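You operate a simulated robot arm through the tools that you are given. There is no shell and no other tool.

The job below is to be done with a simulated two-armed robot. You get a single attempt, and the scene is never put back.

Task
Close the tin named on the green card and put it in the orange crate.
Fine: the card stays in the lower drawer, drawer closed; hang the Fine tag on hook 26. Where these are worked on the way, their far stop is far enough and under half their travel is too little: lower drawer.

It is judged by the outcome, as a careful person would: the job done as asked, and still so three seconds after it is handed in. It fails if anything else is knocked over, pushed out of place, dropped, spilled or broken.

Robot
Two 7-joint arms with two-finger parallel grippers on one trunk that stands fixed in place. Base frame: the origin is at the foot of the trunk, x ahead of it, y to its left, z up. Lengths are in mm, angles in degrees, forces in N, time in s.
The left shoulder is at [71, 156, 1305], the right one opposite. With the tool pointing down near the work surface each hand reaches from about 100 to 960 mm from the base axis, measured 20 degrees to its own side. Payload 3.91 kg a hand.
The TCP of each hand is the grasp point between the finger pads, 30 mm short of the fingertips. In the tool frame z runs along the fingers and y along their closing line. Largest opening 110 mm; finger width 20, thickness 10; the body of the gripper, 48 by 112 mm, starts 55 mm behind the TCP.
Orientation is told as [roll, pitch, yaw] about the base's x, y, z axes, in that order, counted from this pose: with the fingers straight down and closing along the base's y, the tool's x points along the base's -x, its y along +y and its z along -z.

Tools
- The arms move only by the tool apply_moves. It takes "left_commands", "right_commands" or both (then of equal length, played together; a hand with none holds still); each is a list of rows, each a list of 6 numbers: the shift along the tool's x, y, z in units of 30 mm (1.0 is 30 mm), then the turn, a rotation vector about the tool's x, y, z in units of 5 degrees (1.0 is 5 degrees). In form: [[tx, ty, tz, ax, ay, az], ...]. A call has 1 to 20 rows; each row shifts and turns the commanded pose from where the row before left it, along the tool's axes as they then stand. "left_grip" and "right_grip" are, for a hand that has rows, the opening, from 0 (shut) to 1 (fully open), set as the call begins (left out, the last holds). A call with a number of a shift or a turn outside -1 to 1 is refused whole. A row lasts 0.2 s, in which the tool goes at most 50 mm and 8.6 degrees; a call with a longer step from one row to the next is refused whole, and so is a gripper value outside its range. A pose out of reach is approached as far as the arm can. The call stops where the force on the tool passes 40 N (or 10 N more than at its start, if that is more) or the arm is blocked; 0.2 s more then pass. Each finger travels about 108 mm/s and halts on what it meets, pressing with about 35 N; the grip force reading is that of the motor and also rises with nothing between the fingers. The clock runs only during rows and for 0.2 s after the last one: add rows that do not move to give the fingers time. The reply holds the time, the measured pose of the TCP, the force on the tool along the base axes, the opening and the grip force, in the units named above and with some noise, with the torque about the TCP (base axes, N m) and any sound that the robot's microphone picked up.
- Cameras (640 x 400 px; columns grow to the right, rows downward): "scene" is now at [130.2, 35, 1527.4]; the picture's right is [0.38, -0.92, 0.00], its down [-0.57, -0.24, -0.79] and it looks along [0.73, 0.30, -0.62] (base axes); focal length 214 px, centre (320, 200). "left" rides on the left gripper at [72, -17, -103] in its tool frame; the picture's right is [0.23, 0.97, 0.00], its down [-0.76, 0.18, -0.62] and it looks along [-0.61, 0.14, 0.78] (tool axes); focal length 222 px, centre (320, 200). "right" rides on the right gripper at [72, 17, -103] in its tool frame; the picture's right is [-0.23, 0.97, 0.00], its down [-0.76, -0.18, -0.62] and it looks along [-0.61, -0.14, 0.78] (tool axes); focal length 222 px, centre (320, 200). There is no depth. A picture from a camera that has moved, and an enlarged one, comes with that camera's place and axes in the base frame and with its lens.
- capture(camera): a new picture of that camera. No time passes.
- move_column(by): slides the trunk up (or, below 0, down) by that many mm; the arms and the scene camera ride with it, the base frame stays. It gives what a move gives, with no picture.
- head_to(pan, tilt): turns the head with the scene camera to pan (to the left, within 86 degrees either way) and tilt (down, from -29 to 69), counted from straight ahead of the robot. It gives what a move gives.
- enlarge(camera, box): a new picture of the part [left, top, right, bottom] of that camera's present view, enlarged. No time passes.
- hand_in(): hands the job in; it is judged then, once.

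Nothing tells you positions but the pictures and the camera data. Unless the task says otherwise, let go and move clear before handing in.

The tools are called after "Emit:" as a command line: name --argument value ..., lists and objects as JSON in quotes. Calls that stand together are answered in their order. apply_moves: Moves the arms, as the interface text tells. Its arguments: {"type":"object","properties":{"left_commands":{"type":"array","items":{"type":"array","items":{"type":"number"}}},"left_grip":{"type":"number"},"right_commands":{"type":"array","items":{"type":"array","items":{"type":"number"}}},"right_grip":{"type":"number"}},"required":[]} The other tools are called the same way: move_column (by) moves the trunk up or down; head_to (pan, tilt) turns the head that bears the scene camera; capture (camera) takes a picture; enlarge (camera, box) takes an enlarged picture of a part of a camera's view; hand_in () hands the job in.

At the start:

```text
t: 0.0
left_position: [504.6, 538.2, 1451.2]
left_tool_rot: [0.0, 0.0, 0.1]
left_ft_force: [-0.4, -0.1, -0.2]
left_moment: [0.03, 0.0, 0.0]
left_gripper_width: 110.1
left_gripper_force: 0.0
right_position: [542.3, 10.6, 1434.7]
right_tool_rot: [0.1, 0.0, 0.0]
right_ft_force: [0.8, -0.2, 0.7]
right_moment: [0.0, 0.03, 0.03]
right_gripper_width: 110.3
right_gripper_force: 0.0
trunk travel left (down, up): [-750.0, 190.0]
head pan, tilt (commanded): [22.5, 38.2]
```

scene: 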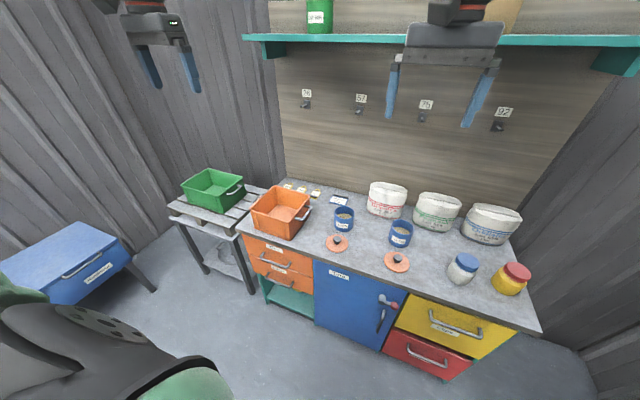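
right: 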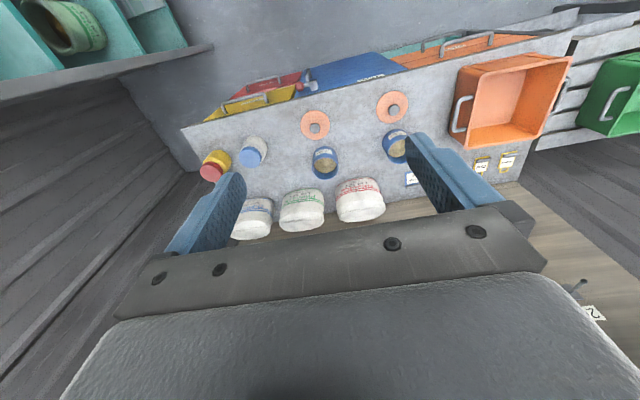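
left: 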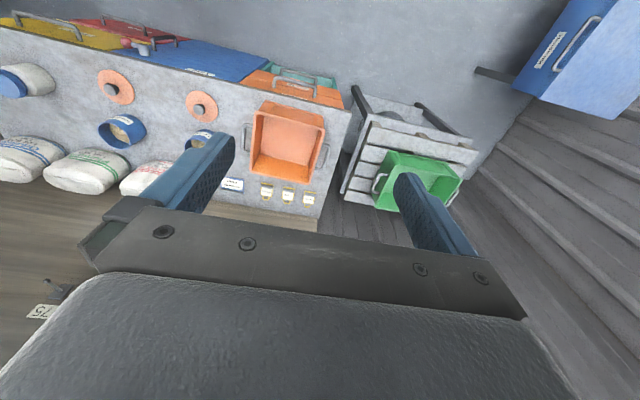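

I see a workbench with drawers (orange on the left, yellow/red on the right), a blue cupboard door, an orange crate, two open blue tins with orange lids lying on the worktop, three tags near the back left, bags, jars and numbered hooks. I'll enlarge parts of the view to read the labels first.

Emit:
enlarge --camera "scene" --box '[230, 160, 390, 260]'

Emit:
enlarge --camera "scene" --box '[230, 220, 390, 320]'

Emit:
enlarge --camera "scene" --box '[370, 180, 550, 380]'

Emit:
enlarge --camera "scene" --box '[280, 60, 540, 160]'

```text
4.00 times, centred on (310, 210) of scene
camera zoom: at [130.2, 35.0, 1527.4], right [0.38, -0.92, 0.0], down [-0.57, -0.24, -0.79], along [0.73, 0.3, -0.62], focal length 858 px, centre (360, 160)
```

zoom: 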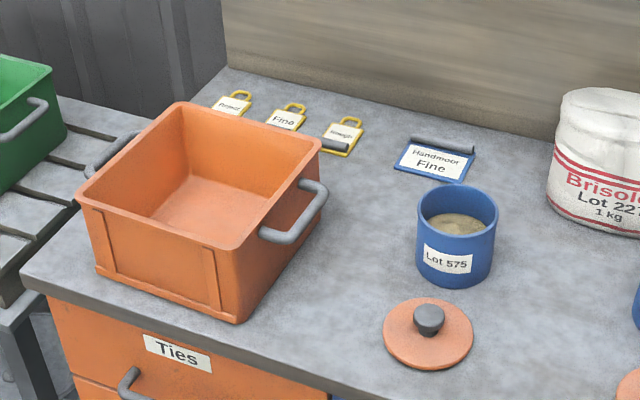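

```text
4.00 times, centred on (310, 270) of scene
camera zoom: at [130.2, 35.0, 1527.4], right [0.38, -0.92, 0.0], down [-0.57, -0.24, -0.79], along [0.73, 0.3, -0.62], focal length 858 px, centre (360, -80)
```

zoom: 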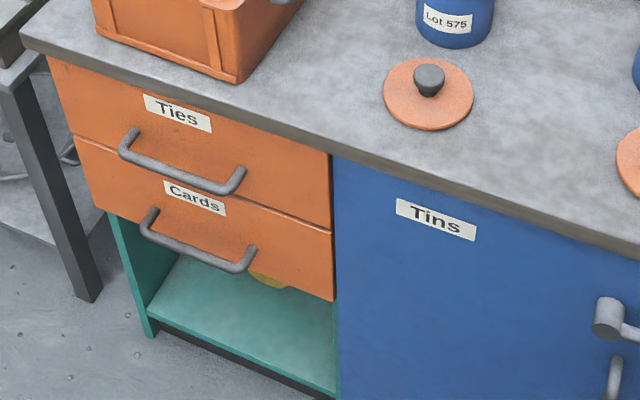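

```text
2.00 times, centred on (460, 280) of scene
camera zoom: at [130.2, 35.0, 1527.4], right [0.38, -0.92, 0.0], down [-0.57, -0.24, -0.79], along [0.73, 0.3, -0.62], focal length 429 px, centre (40, 40)
```

zoom: 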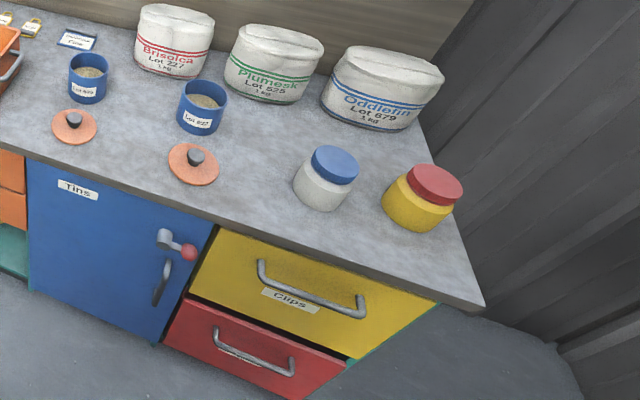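

```text
2.46 times, centred on (410, 110) of scene
camera zoom: at [130.2, 35.0, 1527.4], right [0.38, -0.92, 0.0], down [-0.57, -0.24, -0.79], along [0.73, 0.3, -0.62], focal length 528 px, centre (98, 422)
```

zoom: 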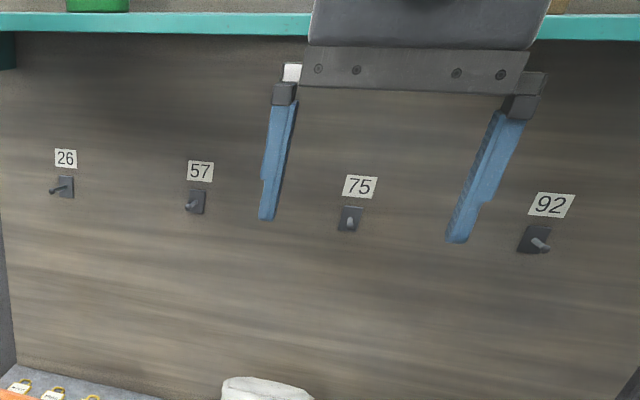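

Tins are Lot 575 and Lot 62x, with tags near the back left and hook 26 as the leftmost hook on the wall. The lower orange drawer is labelled "Cards"; I'll read the other labels more closely.

Emit:
enlarge --camera "scene" --box '[400, 330, 480, 380]'

Emit:
enlarge --camera "scene" --box '[270, 175, 350, 225]'

Emit:
enlarge --camera "scene" --box '[320, 200, 420, 280]'

Emit:
enlarge --camera "scene" --box '[290, 80, 330, 115]'

Emit:
enlarge --camera "scene" --box '[0, 160, 260, 320]'

```text
8.00 times, centred on (440, 355) of scene
camera zoom: at [130.2, 35.0, 1527.4], right [0.38, -0.92, 0.0], down [-0.57, -0.24, -0.79], along [0.73, 0.3, -0.62], focal length 1716 px, centre (-640, -1040)
```

zoom: 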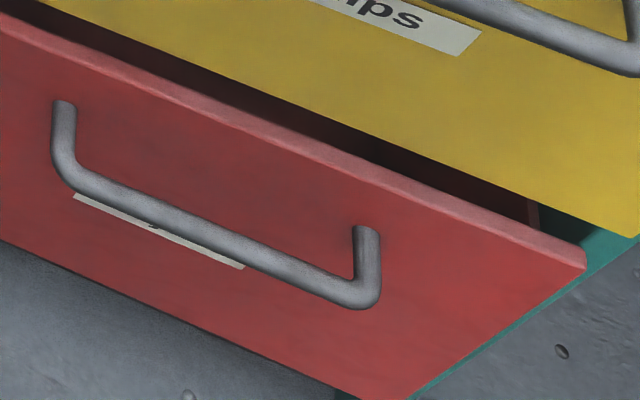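

```text
8.00 times, centred on (310, 200) of scene
camera zoom: at [130.2, 35.0, 1527.4], right [0.38, -0.92, 0.0], down [-0.57, -0.24, -0.79], along [0.73, 0.3, -0.62], focal length 1716 px, centre (400, 200)
```

zoom: 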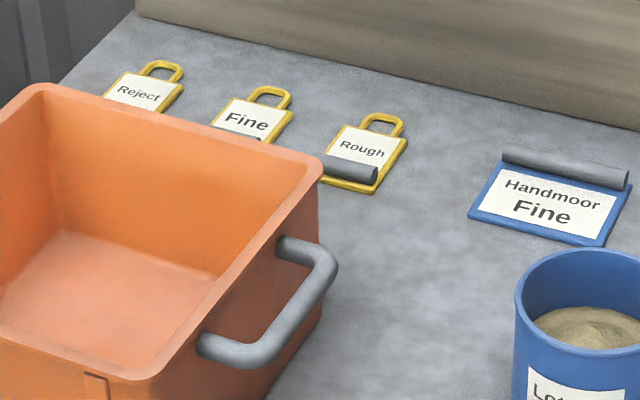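

```text
5.00 times, centred on (370, 240) of scene
camera zoom: at [130.2, 35.0, 1527.4], right [0.38, -0.92, 0.0], down [-0.57, -0.24, -0.79], along [0.73, 0.3, -0.62], focal length 1072 px, centre (70, 0)
```

zoom: 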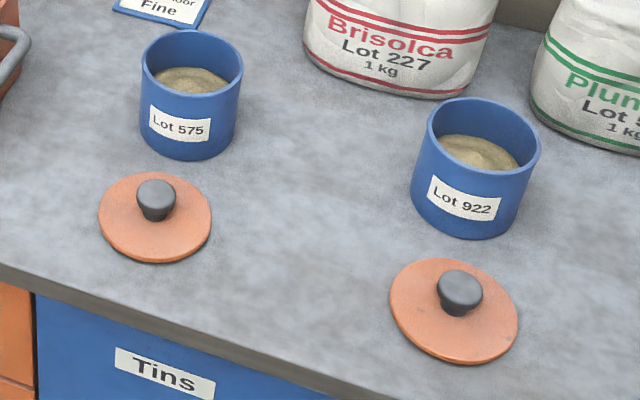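

```text
11.43 times, centred on (310, 98) of scene
camera zoom: at [130.2, 35.0, 1527.4], right [0.38, -0.92, 0.0], down [-0.57, -0.24, -0.79], along [0.73, 0.3, -0.62], focal length 2451 px, centre (434, 1371)
```

zoom: 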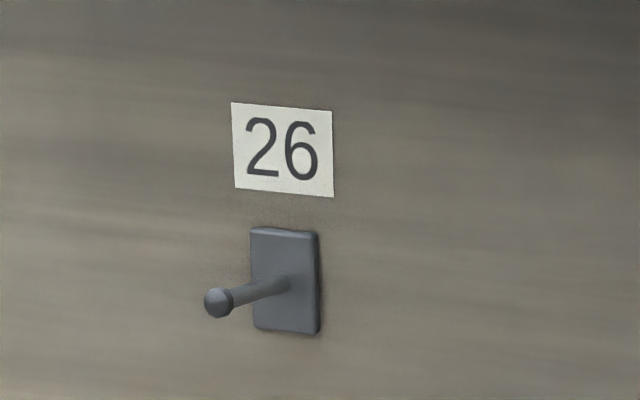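

```text
2.46 times, centred on (130, 240) of scene
camera zoom: at [130.2, 35.0, 1527.4], right [0.38, -0.92, 0.0], down [-0.57, -0.24, -0.79], along [0.73, 0.3, -0.62], focal length 528 px, centre (788, 102)
```

zoom: 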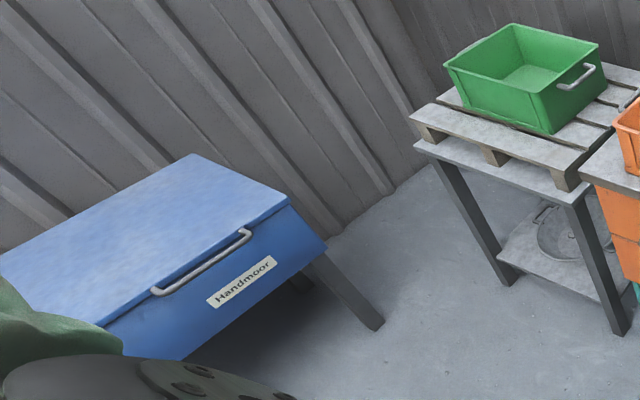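

The tins are Lot 575 and Lot 922, the tags (Reject, Fine, Rough) lie behind the crate, and the lower orange drawer is "Cards". I'll turn the head toward the drawers and get a better look before measuring things.

Emit:
head_to --pan 35 --tilt 50

Emit:
capture --camera "scene"

Emit:
enlarge --camera "scene" --box '[260, 160, 420, 260]'

```text
t: 0.8
left_position: [503.3, 537.0, 1451.5]
left_tool_rot: [0.0, 0.0, 0.0]
left_ft_force: [0.3, 0.4, -0.1]
left_moment: [0.01, 0.01, -0.01]
left_gripper_width: 110.1
left_gripper_force: 0.1
right_position: [542.0, 9.4, 1435.1]
right_tool_rot: [0.0, 0.1, 0.0]
right_ft_force: [0.1, -0.4, -0.2]
right_moment: [0.0, 0.01, -0.01]
right_gripper_width: 110.2
right_gripper_force: 0.1
trunk travel left (down, up): [-750.0, 190.0]
head pan, tilt (commanded): [35.0, 50.0]
```

```text
taken
camera scene: at [113.6, 46.2, 1510.5], right [0.57, -0.82, 0.0], down [-0.63, -0.44, -0.64], along [0.53, 0.37, -0.77], focal length 214 px, centre (320, 200)
```

scene: 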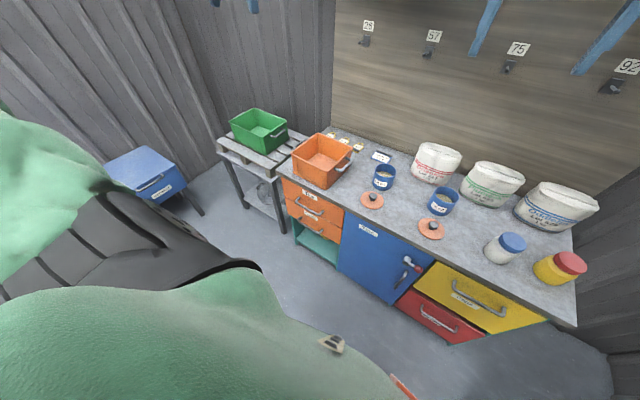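

```text
4.00 times, centred on (340, 210) of scene
camera zoom: at [113.6, 46.2, 1510.5], right [0.57, -0.82, 0.0], down [-0.63, -0.44, -0.64], along [0.53, 0.37, -0.77], focal length 858 px, centre (240, 160)
```

zoom: 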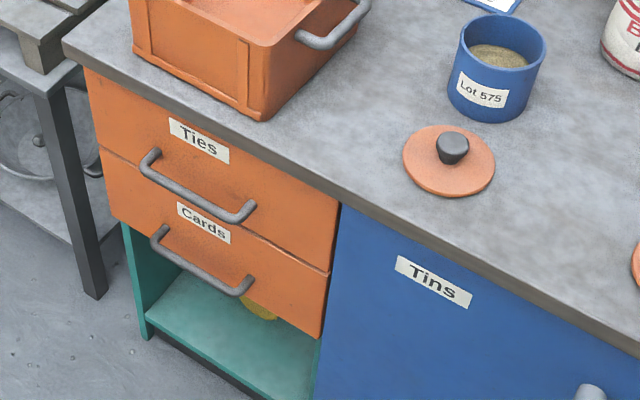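

The view is good; the drawer handles are visible. I'll lower the trunk 300 mm to get a second, lower viewpoint so I can triangulate distances.

Emit:
move_column --by -300

Emit:
capture --camera "scene"

Emit:
enlarge --camera "scene" --box '[260, 140, 420, 240]'

```text
t: 3.8
left_position: [502.6, 538.3, 1151.1]
left_tool_rot: [0.0, 0.0, 0.0]
left_ft_force: [0.1, 1.2, -0.4]
left_moment: [-0.01, 0.01, 0.0]
left_gripper_width: 109.9
left_gripper_force: 0.1
right_position: [542.1, 10.4, 1134.2]
right_tool_rot: [0.0, 0.0, 0.0]
right_ft_force: [-0.1, 0.5, 0.6]
right_moment: [0.01, 0.01, 0.0]
right_gripper_width: 110.2
right_gripper_force: 0.0
trunk travel left (down, up): [-450.0, 490.0]
head pan, tilt (commanded): [35.0, 50.0]
```

```text
taken
camera scene: at [113.4, 46.1, 1210.6], right [0.57, -0.82, 0.0], down [-0.63, -0.44, -0.64], along [0.53, 0.37, -0.77], focal length 214 px, centre (320, 200)
```

scene: 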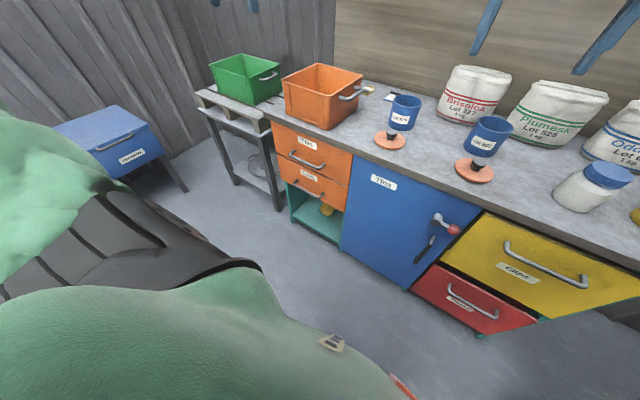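

```text
4.00 times, centred on (340, 190) of scene
camera zoom: at [113.4, 46.1, 1210.6], right [0.57, -0.82, 0.0], down [-0.63, -0.44, -0.64], along [0.53, 0.37, -0.77], focal length 858 px, centre (240, 240)
```

zoom: 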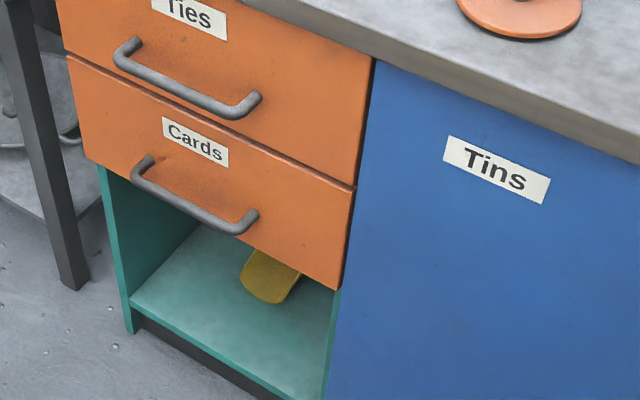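

The Cards drawer handle comes out at roughly (612, 469, 505) and the worktop at about z 805. I'll take more close-ups from this lower viewpoint to triangulate the tins, lids, crate and tags.

Emit:
enlarge --camera "scene" --box '[360, 80, 520, 190]'

Emit:
enlarge --camera "scene" --box '[270, 55, 400, 135]'

Emit:
enlarge --camera "scene" --box '[275, 140, 355, 220]'

Emit:
capture --camera "left"

Emit:
capture --camera "right"

```text
3.64 times, centred on (440, 135) of scene
camera zoom: at [113.4, 46.1, 1210.6], right [0.57, -0.82, 0.0], down [-0.63, -0.44, -0.64], along [0.53, 0.37, -0.77], focal length 780 px, centre (-116, 436)
```

zoom: 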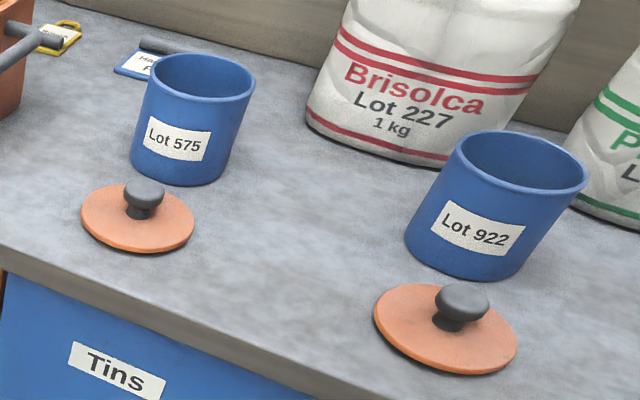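

```text
4.92 times, centred on (335, 95) of scene
camera zoom: at [113.4, 46.1, 1210.6], right [0.57, -0.82, 0.0], down [-0.63, -0.44, -0.64], along [0.53, 0.37, -0.77], focal length 1056 px, centre (246, 717)
```

zoom: 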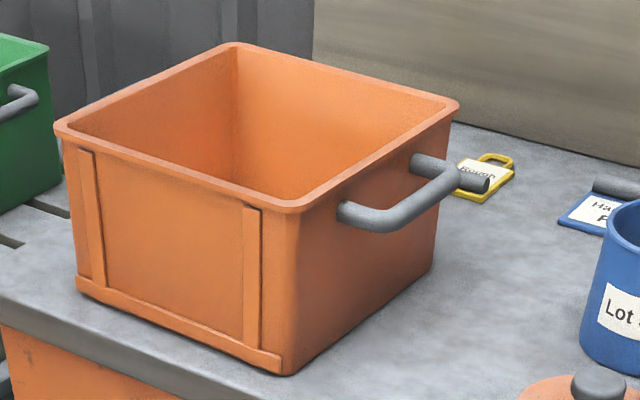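

```text
5.00 times, centred on (315, 180) of scene
camera zoom: at [113.4, 46.1, 1210.6], right [0.57, -0.82, 0.0], down [-0.63, -0.44, -0.64], along [0.53, 0.37, -0.77], focal length 1072 px, centre (345, 300)
```

zoom: 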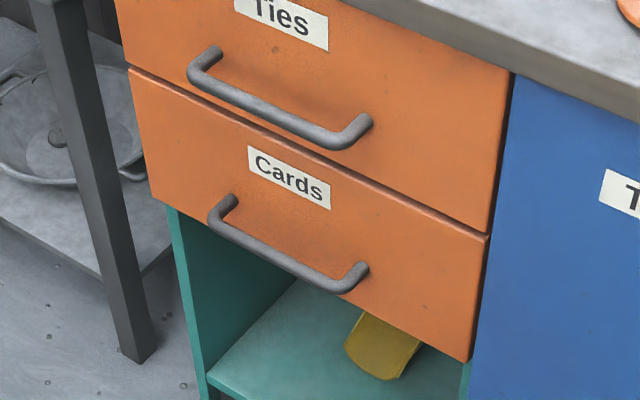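

```text
taken
camera left: at [429.8, 520.5, 1253.4], right [-0.23, 0.97, 0.0], down [0.76, 0.18, 0.62], along [0.61, 0.14, -0.78], focal length 222 px, centre (320, 200)
```

left: 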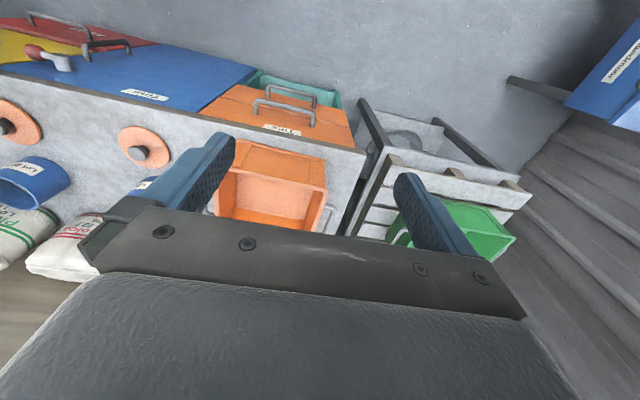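

```text
taken
camera right: at [469.9, 27.5, 1236.9], right [0.23, 0.97, 0.0], down [0.76, -0.18, 0.62], along [0.61, -0.14, -0.78], focal length 222 px, centre (320, 200)
```

right: 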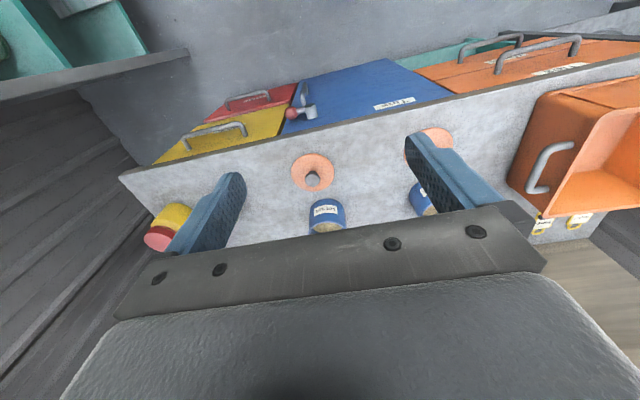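

I'm refining the handle position with the left wrist camera's close-up and a stronger scene zoom.

Emit:
enlarge --camera "left" --box '[200, 60, 370, 160]'

Emit:
enlarge --camera "scene" --box '[285, 170, 335, 202]'

Emit:
enlarge --camera "right" --box '[280, 120, 480, 245]'

```text
3.76 times, centred on (285, 110) of left
camera zoom: at [429.8, 520.5, 1253.4], right [-0.23, 0.97, 0.0], down [0.76, 0.18, 0.62], along [0.61, 0.14, -0.78], focal length 836 px, centre (452, 539)
```

zoom: 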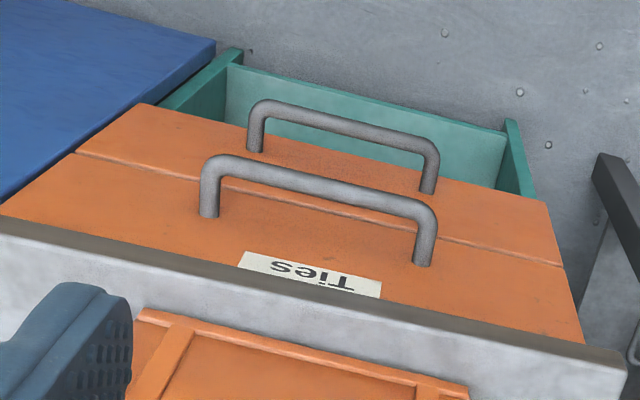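

```text
12.50 times, centred on (310, 186) of scene
camera zoom: at [113.4, 46.1, 1210.6], right [0.57, -0.82, 0.0], down [-0.63, -0.44, -0.64], along [0.53, 0.37, -0.77], focal length 2681 px, centre (445, 375)
```

zoom: 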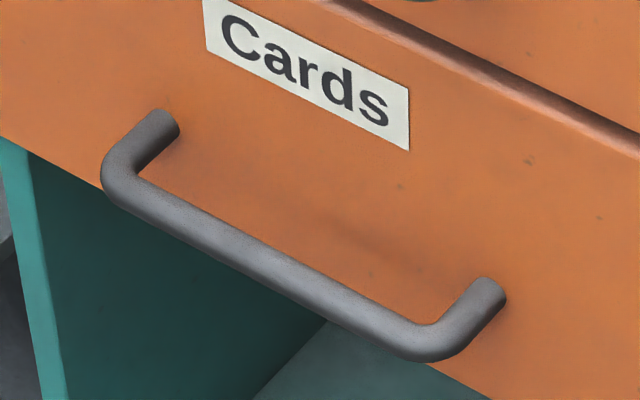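

```text
3.20 times, centred on (380, 182) of right
camera zoom: at [469.9, 27.5, 1236.9], right [0.23, 0.97, 0.0], down [0.76, -0.18, 0.62], along [0.61, -0.14, -0.78], focal length 711 px, centre (128, 256)
```

zoom: 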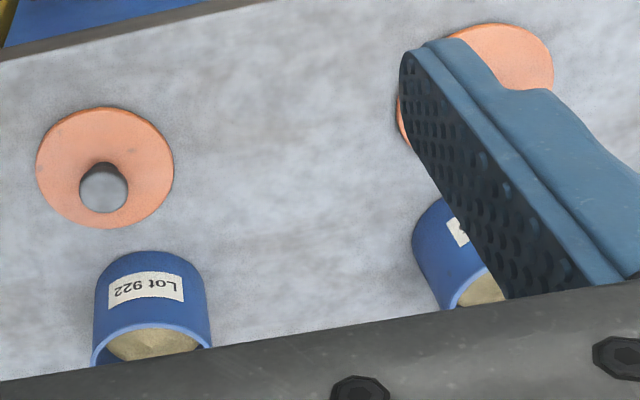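

From three views, the Cards handle bar is centred near (612, 473, 500), standing about 36 mm off the drawer front, which is at x ≈ 648. I'll turn the left hand so its fingers close across the horizontal bar, starting with a 90° twist in free space.

Emit:
apply_moves --left_commands '[[0, 0, 0, 0, 0, 1], [0, 0, 0, 0, 0, 1], [0, 0, 0, 0, 0, 1], [0, 0, 0, 0, 0, 1], [0, 0, 0, 0, 0, 1], [0, 0, 0, 0, 0, 1], [0, 0, 0, 0, 0, 1], [0, 0, 0, 0, 0, 1], [0, 0, 0, 0, 0, 1], [0, 0, 0, 0, 0, 1], [0, 0, 0, 0, 0, 1], [0, 0, 0, 0, 0, 1], [0, 0, 0, 0, 0, 1], [0, 0, 0, 0, 0, 1], [0, 0, 0, 0, 0, 1], [0, 0, 0, 0, 0, 1], [0, 0, 0, 0, 0, 1], [0, 0, 0, 0, 0, 1]]' --left_grip 0.45

```text
t: 7.5
left_position: [502.6, 537.5, 1150.6]
left_tool_rot: [0.2, 0.0, -89.9]
left_ft_force: [-0.3, 0.1, 0.5]
left_moment: [-0.01, 0.03, -0.03]
left_gripper_width: 49.4
left_gripper_force: 0.0
right_position: [541.9, 10.0, 1134.1]
right_tool_rot: [0.0, 0.0, 0.0]
right_ft_force: [-0.1, -0.6, -0.3]
right_moment: [0.01, -0.07, 0.02]
right_gripper_width: 110.1
right_gripper_force: 0.0
trunk travel left (down, up): [-450.0, 490.0]
head pan, tilt (commanded): [35.0, 50.0]
```

The twist worked. Now I tilt the fingers forward so they point 30° below horizontal.

Emit:
apply_moves --left_commands '[[0, 0, 0, -1, 0, 0], [0, 0, 0, -1, 0, 0], [0, 0, 0, -1, 0, 0], [0, 0, 0, -1, 0, 0], [0, 0, 0, -1, 0, 0], [0, 0, 0, -1, 0, 0], [0, 0, 0, -1, 0, 0], [0, 0, 0, -1, 0, 0], [0, 0, 0, -1, 0, 0], [0, 0, 0, -1, 0, 0], [0, 0, 0, -1, 0, 0], [0, 0, 0, -1, 0, 0]]'

Emit:
capture --camera "left"

```text
t: 10.2
left_position: [503.8, 538.5, 1152.2]
left_tool_rot: [60.1, 0.0, -89.9]
left_ft_force: [-0.3, -0.1, 0.0]
left_moment: [-0.04, 0.02, -0.01]
left_gripper_width: 49.8
left_gripper_force: 0.1
right_position: [541.8, 9.0, 1136.0]
right_tool_rot: [-0.1, 0.0, 0.0]
right_ft_force: [0.1, 0.3, 0.5]
right_moment: [0.01, 0.02, -0.02]
right_gripper_width: 110.0
right_gripper_force: 0.1
trunk travel left (down, up): [-450.0, 490.0]
head pan, tilt (commanded): [35.0, 50.0]
```

```text
taken
camera left: at [404.9, 610.2, 1186.9], right [0.49, 0.23, 0.84], down [-0.45, -0.76, 0.46], along [0.75, -0.61, -0.27], focal length 222 px, centre (320, 200)
```

left: 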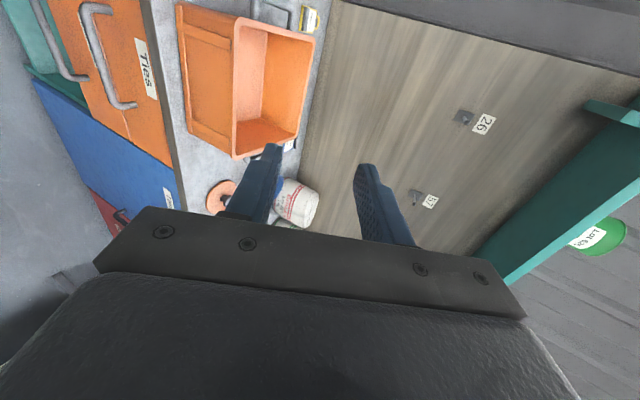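

The fingers now point forward and down with the closing line vertical. I'll bring the left hand straight down in front of the drawers to the handle's height, staying about 100 mm back.

Emit:
apply_moves --left_commands '[[-0.12, -0.97, 0.56, 0, 0, 0], [-0.12, -0.97, 0.56, 0, 0, 0], [-0.12, -0.97, 0.56, 0, 0, 0], [-0.12, -0.97, 0.56, 0, 0, 0], [-0.12, -0.97, 0.56, 0, 0, 0], [-0.12, -0.97, 0.56, 0, 0, 0], [-0.12, -0.97, 0.56, 0, 0, 0], [-0.12, -0.97, 0.56, 0, 0, 0], [-0.12, -0.97, 0.56, 0, 0, 0], [-0.12, -0.97, 0.56, 0, 0, 0], [-0.12, -0.97, 0.56, 0, 0, 0], [-0.12, -0.97, 0.56, 0, 0, 0], [-0.12, -0.97, 0.56, 0, 0, 0], [-0.12, -0.97, 0.56, 0, 0, 0], [-0.12, -0.97, 0.56, 0, 0, 0], [-0.12, -0.97, 0.56, 0, 0, 0], [-0.12, -0.97, 0.56, 0, 0, 0], [-0.12, -0.97, 0.56, 0, 0, 0]]'

Emit:
capture --camera "left"

Emit:
capture --camera "scene"

```text
t: 13.9
left_position: [513.1, 482.1, 545.5]
left_tool_rot: [60.1, 0.0, -89.9]
left_ft_force: [-1.0, 0.8, -0.2]
left_moment: [-0.01, 0.01, -0.01]
left_gripper_width: 49.6
left_gripper_force: 0.1
left hand out of reach, approached as far as the arm can: row 6, 7
right_position: [542.9, 10.4, 1134.6]
right_tool_rot: [0.0, 0.0, 0.1]
right_ft_force: [-0.5, -0.6, 0.2]
right_moment: [0.01, -0.01, 0.03]
right_gripper_width: 110.0
right_gripper_force: 0.1
trunk travel left (down, up): [-450.0, 490.0]
head pan, tilt (commanded): [35.0, 50.0]
```

```text
taken
camera left: at [414.3, 553.9, 581.8], right [0.49, 0.23, 0.84], down [-0.45, -0.76, 0.47], along [0.75, -0.61, -0.27], focal length 222 px, centre (320, 200)
```

left: 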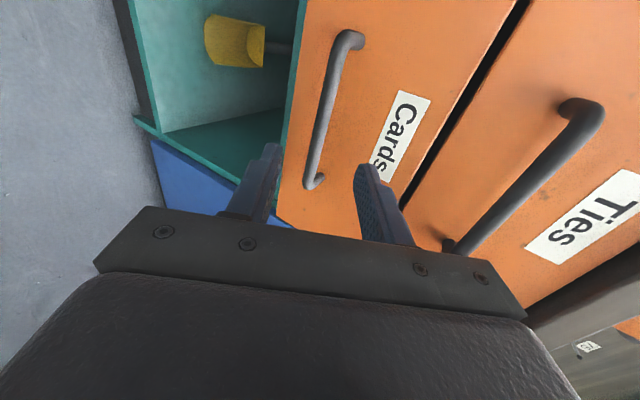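

```text
taken
camera scene: at [113.4, 46.3, 1210.5], right [0.57, -0.82, 0.0], down [-0.63, -0.44, -0.64], along [0.53, 0.37, -0.77], focal length 214 px, centre (320, 200)
```

scene: 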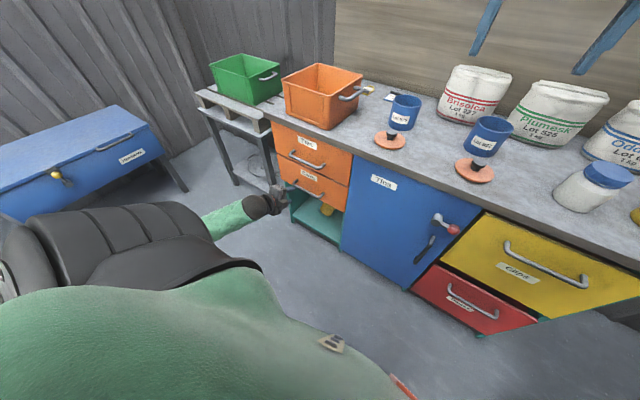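

The left hand is right in front of the Cards handle and nearly in line with it. I'll advance 60 mm along the fingers and check again from there.

Emit:
apply_moves --left_commands '[[0, 0, 0.5, 0, 0, 0], [0, 0, 0.5, 0, 0, 0], [0, 0, 0.5, 0, 0, 0], [0, 0, 0.5, 0, 0, 0]]' --left_grip 0.4

Emit:
capture --camera "left"

Emit:
enlarge --camera "scene" --box '[260, 140, 350, 210]'

```text
t: 14.9
left_position: [567.1, 484.3, 518.3]
left_tool_rot: [60.0, 0.0, -89.9]
left_ft_force: [0.0, 0.2, 0.3]
left_moment: [-0.03, -0.01, -0.01]
left_gripper_width: 44.0
left_gripper_force: 0.0
right_position: [541.9, 9.4, 1133.6]
right_tool_rot: [0.0, -0.1, 0.1]
right_ft_force: [0.3, 0.6, 0.3]
right_moment: [0.01, -0.01, 0.0]
right_gripper_width: 110.0
right_gripper_force: 0.0
trunk travel left (down, up): [-450.0, 490.0]
head pan, tilt (commanded): [35.0, 50.0]
```

```text
taken
camera left: at [467.6, 555.7, 553.2], right [0.49, 0.23, 0.84], down [-0.45, -0.76, 0.47], along [0.75, -0.61, -0.27], focal length 222 px, centre (320, 200)
```

left: 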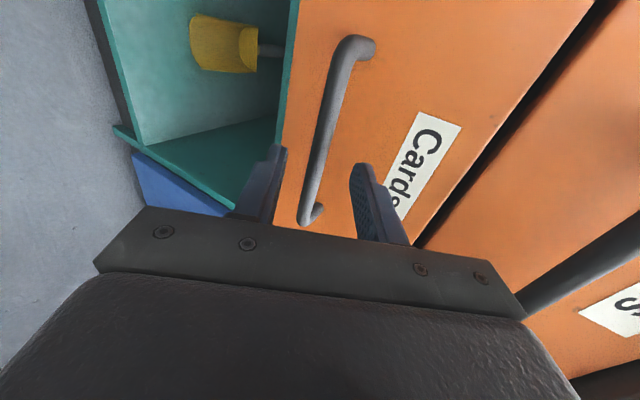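

```text
5.71 times, centred on (305, 175) of scene
camera zoom: at [113.6, 46.2, 1210.5], right [0.57, -0.82, 0.0], down [-0.63, -0.44, -0.64], along [0.53, 0.37, -0.77], focal length 1226 px, centre (406, 343)
```

zoom: 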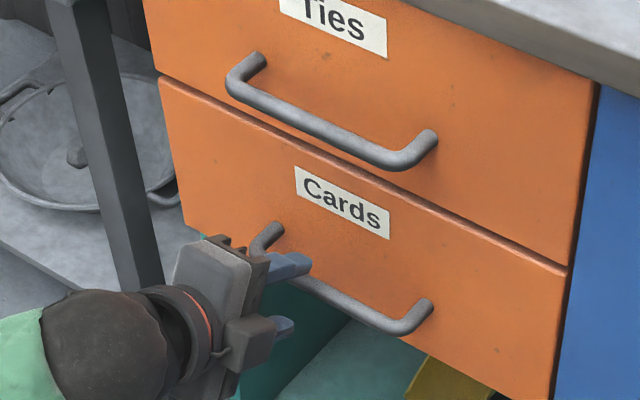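

The bar is about 53 mm ahead along the fingers and centred between them. I'll advance 38 mm and then close on it.

Emit:
apply_moves --left_commands '[[0, -0.03, 0.42, 0, 0, 0], [0, -0.03, 0.42, 0, 0, 0], [0, 0, 0.42, 0, 0, 0]]'

Emit:
capture --camera "left"

Emit:
enlarge --camera "scene" --box '[270, 150, 340, 205]'

```text
t: 15.8
left_position: [598.3, 483.0, 495.4]
left_tool_rot: [60.1, 0.0, -89.8]
left_ft_force: [0.5, -0.4, 0.0]
left_moment: [0.0, -0.02, 0.0]
left_gripper_width: 44.1
left_gripper_force: 0.1
right_position: [541.8, 9.8, 1134.9]
right_tool_rot: [-0.1, 0.0, 0.0]
right_ft_force: [0.6, 0.8, 0.1]
right_moment: [0.03, -0.03, 0.01]
right_gripper_width: 109.7
right_gripper_force: 0.1
trunk travel left (down, up): [-450.0, 490.0]
head pan, tilt (commanded): [35.0, 50.0]
```

```text
taken
camera left: at [499.6, 555.1, 531.9], right [0.49, 0.23, 0.84], down [-0.45, -0.76, 0.47], along [0.75, -0.61, -0.27], focal length 222 px, centre (320, 200)
```

left: 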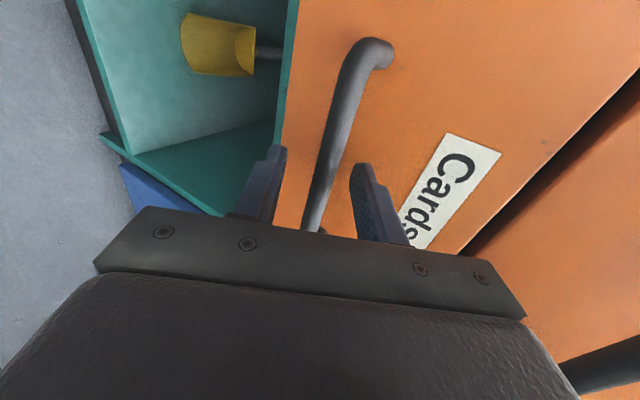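

```text
7.27 times, centred on (305, 178) of scene
camera zoom: at [113.7, 46.2, 1210.5], right [0.57, -0.82, 0.0], down [-0.63, -0.44, -0.64], along [0.53, 0.37, -0.77], focal length 1560 px, centre (429, 364)
```

zoom: 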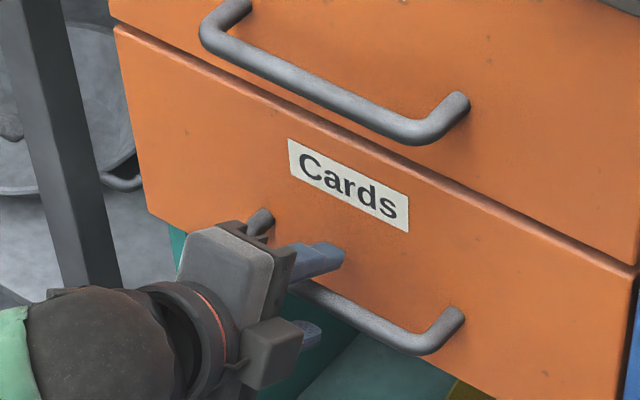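

The bar is centred between the fingers. I'm closing the left gripper on it.

Emit:
apply_moves --left_commands '[[0, 0, 0, 0, 0, 0], [0, 0, 0, 0, 0, 0], [0, 0, 0, 0, 0, 0]]' --left_grip 0

```text
t: 16.6
left_position: [598.9, 483.7, 498.8]
left_tool_rot: [60.2, 0.2, -89.9]
left_ft_force: [1.6, 6.8, 21.9]
left_moment: [-0.35, -0.41, 0.07]
left_gripper_width: 13.4
left_gripper_force: 45.5
right_position: [541.1, 9.5, 1136.4]
right_tool_rot: [0.0, -0.1, 0.0]
right_ft_force: [0.7, 0.6, 1.3]
right_moment: [0.04, -0.01, 0.01]
right_gripper_width: 110.0
right_gripper_force: 0.0
trunk travel left (down, up): [-450.0, 490.0]
head pan, tilt (commanded): [35.0, 50.0]
```

The bar is gripped (13 mm). I'll relieve the slight vertical load and pull the drawer straight toward the robot in stages.

Emit:
apply_moves --left_commands '[[0, 0.08, -0.05, 0, 0, 0], [0, 0.03, 0, 0, 0, 0], [0, -0.167, -0.289, 0, 0, 0], [0, -0.25, -0.433, 0, 0, 0], [0, -0.25, -0.433, 0, 0, 0], [0, -0.25, -0.433, 0, 0, 0], [0, -0.25, -0.433, 0, 0, 0], [0, -0.25, -0.433, 0, 0, 0]]'

```text
t: 18.4
left_position: [511.2, 483.3, 498.4]
left_tool_rot: [59.8, 0.0, -89.9]
left_ft_force: [-1.5, -1.7, -6.9]
left_moment: [0.15, 0.15, 0.58]
left_gripper_width: 13.6
left_gripper_force: 45.0
right_position: [542.9, 10.0, 1134.2]
right_tool_rot: [0.0, 0.0, 0.0]
right_ft_force: [0.2, -0.7, -0.5]
right_moment: [0.0, -0.04, 0.02]
right_gripper_width: 109.9
right_gripper_force: 0.1
trunk travel left (down, up): [-450.0, 490.0]
head pan, tilt (commanded): [35.0, 50.0]
```

The drawer is sliding (about 88 mm so far) with low force. I'll check the view and keep pulling.

Emit:
apply_moves --left_commands '[[0, -0.25, -0.433, 0, 0, 0], [0, -0.25, -0.433, 0, 0, 0], [0, -0.25, -0.433, 0, 0, 0], [0, -0.25, -0.433, 0, 0, 0], [0, -0.25, -0.433, 0, 0, 0], [0, -0.25, -0.433, 0, 0, 0]]'

Emit:
capture --camera "scene"

Emit:
enlarge --camera "scene" --box '[240, 150, 360, 230]'

```text
t: 19.8
left_position: [422.8, 482.3, 500.5]
left_tool_rot: [59.9, 0.0, -90.0]
left_ft_force: [-1.9, -15.0, -22.4]
left_moment: [-0.32, 0.34, -0.12]
left_gripper_width: 13.9
left_gripper_force: 45.3
right_position: [541.5, 9.1, 1134.7]
right_tool_rot: [0.0, -0.1, -0.1]
right_ft_force: [0.0, -0.2, -0.3]
right_moment: [-0.01, -0.03, 0.0]
right_gripper_width: 110.1
right_gripper_force: 0.1
trunk travel left (down, up): [-450.0, 490.0]
head pan, tilt (commanded): [35.0, 50.0]
```

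```text
taken
camera scene: at [114.0, 46.6, 1210.3], right [0.57, -0.82, 0.0], down [-0.63, -0.44, -0.64], along [0.53, 0.37, -0.77], focal length 214 px, centre (320, 200)
```

scene: 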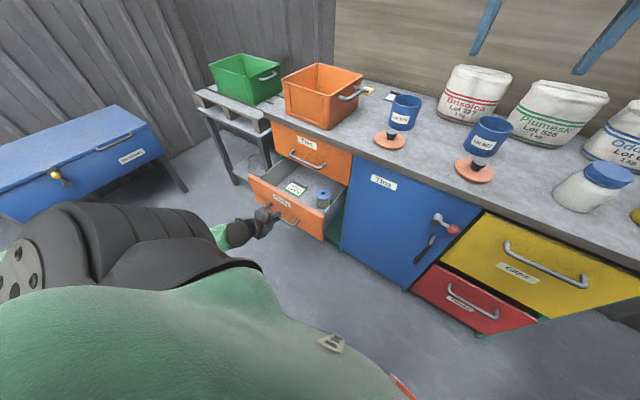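

```text
5.00 times, centred on (300, 190) of scene
camera zoom: at [114.0, 46.6, 1210.3], right [0.57, -0.82, 0.0], down [-0.63, -0.44, -0.64], along [0.53, 0.37, -0.77], focal length 1072 px, centre (420, 250)
```

zoom: 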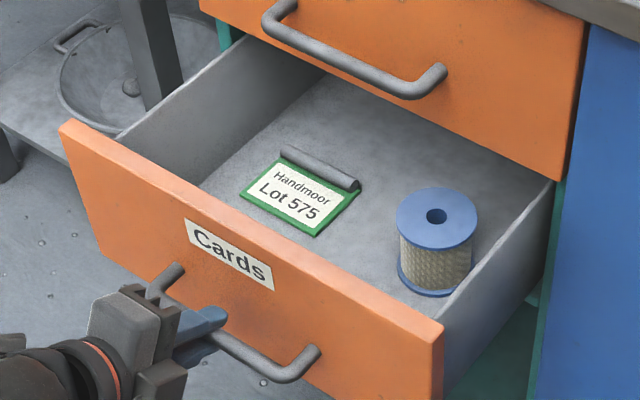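

The green card reads "Handmoor, Lot 575", so the tin to close is Lot 575. I'll keep pulling to bring the drawer well past half travel, easing the vertical load a bit.

Emit:
apply_moves --left_commands '[[0, -0.08, 0.03, 0, 0, 0], [0, -0.25, -0.433, 0, 0, 0], [0, -0.25, -0.433, 0, 0, 0], [0, -0.25, -0.433, 0, 0, 0]]'

Emit:
enlarge --camera "scene" --box '[220, 150, 360, 245]'

```text
t: 20.8
left_position: [377.4, 483.7, 499.4]
left_tool_rot: [60.1, 0.0, -90.0]
left_ft_force: [-1.2, -6.0, 6.4]
left_moment: [0.05, -0.07, 0.65]
left_gripper_width: 13.5
left_gripper_force: 45.1
right_position: [541.6, 9.5, 1134.6]
right_tool_rot: [0.1, 0.0, 0.0]
right_ft_force: [0.4, 0.0, 0.4]
right_moment: [-0.03, 0.04, 0.04]
right_gripper_width: 110.5
right_gripper_force: 0.1
trunk travel left (down, up): [-450.0, 490.0]
head pan, tilt (commanded): [35.0, 50.0]
```

```text
4.21 times, centred on (290, 198) of scene
camera zoom: at [112.9, 45.8, 1210.8], right [0.57, -0.82, 0.0], down [-0.63, -0.44, -0.64], along [0.53, 0.37, -0.77], focal length 903 px, centre (446, 210)
```

zoom: 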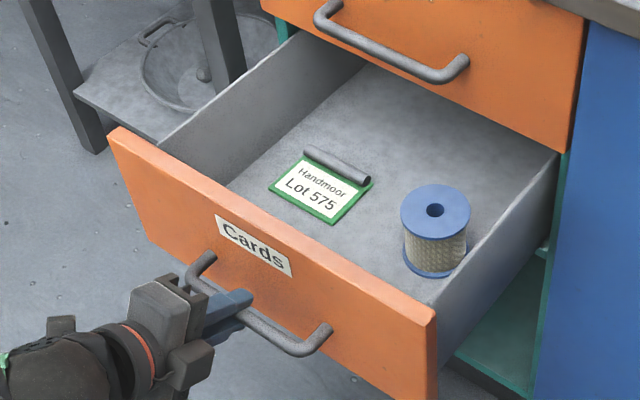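

The drawer is out about 220 mm and the card is clearly readable. I'll pull a little further toward the stop.

Emit:
apply_moves --left_commands '[[0, -0.25, -0.433, 0, 0, 0], [0, -0.25, -0.433, 0, 0, 0], [0, -0.25, -0.433, 0, 0, 0], [0, -0.2, -0.35, 0, 0, 0]]'

Emit:
enlarge --camera "scene" --box '[220, 150, 360, 245]'

```text
t: 21.8
left_position: [321.1, 483.0, 497.5]
left_tool_rot: [60.2, 0.1, -90.0]
left_ft_force: [0.1, -2.5, 22.4]
left_moment: [-0.14, -0.29, 0.43]
left_gripper_width: 13.8
left_gripper_force: 45.2
right_position: [541.1, 8.9, 1135.6]
right_tool_rot: [0.2, 0.0, -0.1]
right_ft_force: [0.2, 1.0, -0.2]
right_moment: [-0.01, 0.02, -0.01]
right_gripper_width: 110.1
right_gripper_force: 0.1
trunk travel left (down, up): [-450.0, 490.0]
head pan, tilt (commanded): [35.0, 50.0]
```

```text
4.21 times, centred on (290, 198) of scene
camera zoom: at [112.6, 45.1, 1210.8], right [0.57, -0.82, 0.0], down [-0.63, -0.44, -0.64], along [0.53, 0.37, -0.77], focal length 903 px, centre (446, 210)
```

zoom: 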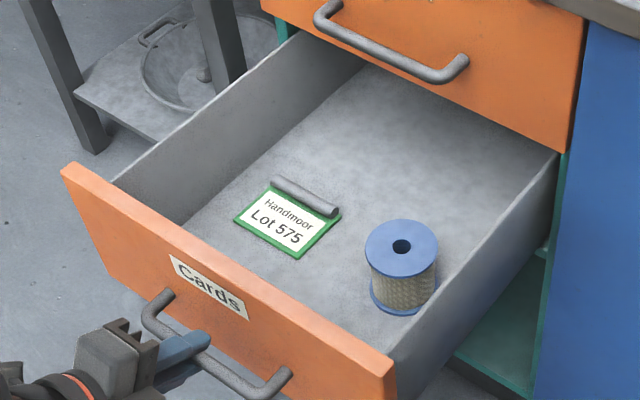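

The drawer is about 278 mm out, well past half of anything this cabinet could hold, and the card says Lot 575. I'll push the drawer closed again, with the card staying in it.

Emit:
apply_moves --left_commands '[[0, 0.08, -0.03, 0, 0, 0], [0, 0.25, 0.433, 0, 0, 0], [0, 0.25, 0.433, 0, 0, 0], [0, 0.25, 0.433, 0, 0, 0], [0, 0.25, 0.433, 0, 0, 0], [0, 0.25, 0.433, 0, 0, 0], [0, 0.25, 0.433, 0, 0, 0]]'

```text
t: 23.4
left_position: [410.0, 483.4, 499.1]
left_tool_rot: [59.8, 0.0, -89.9]
left_ft_force: [2.0, -13.0, -31.1]
left_moment: [-0.11, 0.5, -0.09]
left_gripper_width: 13.7
left_gripper_force: 44.9
right_position: [543.8, 10.5, 1133.6]
right_tool_rot: [-0.1, 0.1, 0.1]
right_ft_force: [0.6, -0.8, -0.3]
right_moment: [-0.01, -0.01, -0.01]
right_gripper_width: 110.0
right_gripper_force: 0.0
trunk travel left (down, up): [-450.0, 490.0]
head pan, tilt (commanded): [35.0, 50.0]
```

Emit:
apply_moves --left_commands '[[0, -0.08, 0.03, 0, 0, 0], [0, 0.25, 0.433, 0, 0, 0], [0, 0.25, 0.433, 0, 0, 0], [0, 0.25, 0.433, 0, 0, 0], [0, 0.25, 0.433, 0, 0, 0], [0, 0.25, 0.433, 0, 0, 0], [0, 0.25, 0.433, 0, 0, 0]]'

```text
t: 24.9
left_position: [501.3, 482.9, 498.0]
left_tool_rot: [60.1, 0.0, -89.9]
left_ft_force: [1.3, -24.8, -12.1]
left_moment: [-0.67, 0.15, -0.59]
left_gripper_width: 13.6
left_gripper_force: 45.0
right_position: [542.2, 9.6, 1133.7]
right_tool_rot: [0.0, 0.1, 0.0]
right_ft_force: [-0.5, 0.8, -0.8]
right_moment: [0.03, 0.02, 0.02]
right_gripper_width: 109.9
right_gripper_force: 0.0
trunk travel left (down, up): [-450.0, 490.0]
head pan, tilt (commanded): [35.0, 50.0]
```

Emit:
apply_moves --left_commands '[[-0.06, -0.03, 0, 0, 0, 0], [0, 0.25, 0.433, 0, 0, 0], [0, 0.25, 0.433, 0, 0, 0], [0, 0.25, 0.433, 0, 0, 0], [0, 0.25, 0.433, 0, 0, 0], [0, 0.25, 0.433, 0, 0, 0], [0, 0.2, 0.346, 0, 0, 0]]'

```text
t: 26.6
left_position: [589.3, 483.9, 499.3]
left_tool_rot: [60.2, 0.1, -89.9]
left_ft_force: [1.7, 14.6, 18.5]
left_moment: [0.06, -0.26, 0.71]
left_gripper_width: 13.4
left_gripper_force: 45.2
right_position: [540.4, 9.0, 1134.4]
right_tool_rot: [0.2, -0.1, -0.1]
right_ft_force: [0.8, 0.6, 0.0]
right_moment: [-0.03, -0.05, -0.01]
right_gripper_width: 110.0
right_gripper_force: 0.1
trunk travel left (down, up): [-450.0, 490.0]
head pan, tilt (commanded): [35.0, 50.0]
```

Just under 10 mm remain. I'll push in small steps until the drawer meets its stop.

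Emit:
apply_moves --left_commands '[[0.03, 0.04, 0, 0, 0, 0], [0, 0.067, 0.115, 0, 0, 0], [0, 0.067, 0.115, 0, 0, 0], [0, 0.067, 0.115, 0, 0, 0], [0, 0.067, 0.115, 0, 0, 0], [0, 0.05, 0.087, 0, 0, 0]]'

Emit:
enlarge --camera "scene" --box '[260, 110, 370, 220]'

```text
t: 27.8
left_position: [599.2, 484.1, 498.7]
left_tool_rot: [60.2, 0.0, -89.9]
left_ft_force: [-36.1, 12.6, 22.1]
left_moment: [-0.53, -0.06, -0.22]
left_gripper_width: 13.5
left_gripper_force: 45.4
right_position: [539.4, 10.1, 1135.4]
right_tool_rot: [-0.1, -0.1, 0.2]
right_ft_force: [-1.1, -0.3, 0.0]
right_moment: [0.0, 0.02, -0.03]
right_gripper_width: 110.2
right_gripper_force: 0.0
trunk travel left (down, up): [-450.0, 490.0]
head pan, tilt (commanded): [35.0, 50.0]
stopped in row 6 (left hand): the force on the tool passed its limit at 45 N (the readings are from after the stop); the commanded pose is now the measured one
```

```text
3.64 times, centred on (315, 165) of scene
camera zoom: at [110.7, 45.7, 1210.8], right [0.57, -0.82, 0.0], down [-0.63, -0.44, -0.64], along [0.53, 0.37, -0.77], focal length 780 px, centre (338, 327)
```

zoom: 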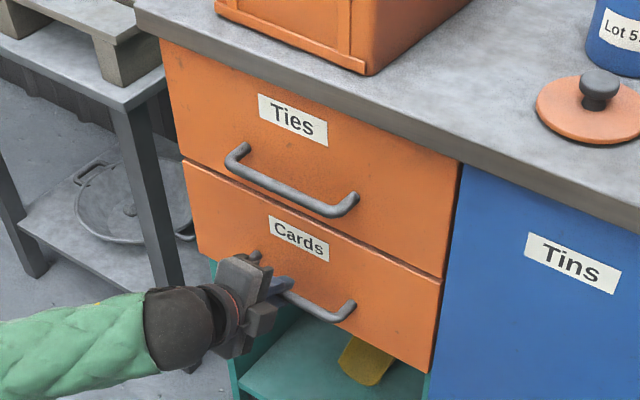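

The drawer is closed against its stop, with its front flush like the one above. I'll open the gripper and back straight out along the fingers.

Emit:
apply_moves --left_commands '[[0, 0, 0, 0, 0, 0], [0, 0, 0, 0, 0, 0], [0, 0, 0, 0, 0, 0]]' --left_grip 0.4

Emit:
apply_moves --left_commands '[[0, 0, -0.5, 0, 0, 0], [0, 0, -0.7, 0, 0, 0], [0, 0, -0.8, 0, 0, 0], [0, 0, -0.8, 0, 0, 0], [0, 0, -0.8, 0, 0, 0]]'

Emit:
enlarge --camera "scene" --box '[260, 110, 370, 220]'

```text
t: 28.6
left_position: [601.7, 482.2, 496.6]
left_tool_rot: [60.0, 0.0, -90.0]
left_ft_force: [0.2, -0.4, 0.1]
left_moment: [-0.01, 0.02, 0.02]
left_gripper_width: 44.0
left_gripper_force: 0.0
right_position: [541.7, 8.9, 1133.9]
right_tool_rot: [-0.1, 0.1, 0.0]
right_ft_force: [-0.3, -0.6, -0.4]
right_moment: [-0.01, 0.01, 0.0]
right_gripper_width: 109.9
right_gripper_force: 0.2
trunk travel left (down, up): [-450.0, 490.0]
head pan, tilt (commanded): [35.0, 50.0]
```

```text
t: 29.8
left_position: [508.2, 481.8, 549.1]
left_tool_rot: [59.9, -0.1, -90.0]
left_ft_force: [0.0, -0.1, 0.2]
left_moment: [0.01, 0.04, 0.01]
left_gripper_width: 44.0
left_gripper_force: 0.2
right_position: [542.2, 8.1, 1134.3]
right_tool_rot: [0.0, 0.1, -0.1]
right_ft_force: [0.5, 0.1, 1.1]
right_moment: [0.02, 0.01, -0.02]
right_gripper_width: 109.7
right_gripper_force: 0.0
trunk travel left (down, up): [-450.0, 490.0]
head pan, tilt (commanded): [35.0, 50.0]
```

```text
3.64 times, centred on (315, 165) of scene
camera zoom: at [113.1, 45.9, 1210.5], right [0.57, -0.82, 0.0], down [-0.63, -0.44, -0.64], along [0.53, 0.37, -0.77], focal length 780 px, centre (338, 327)
```

zoom: 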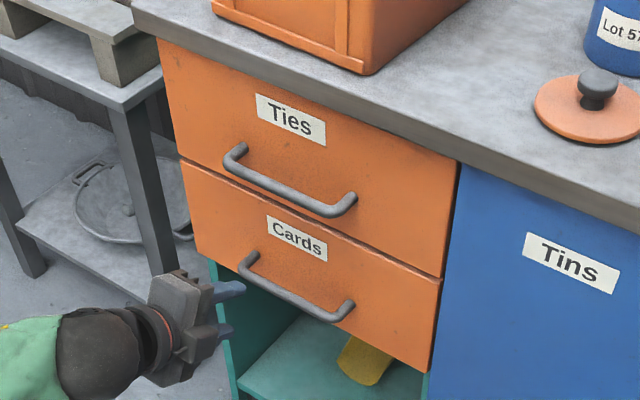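

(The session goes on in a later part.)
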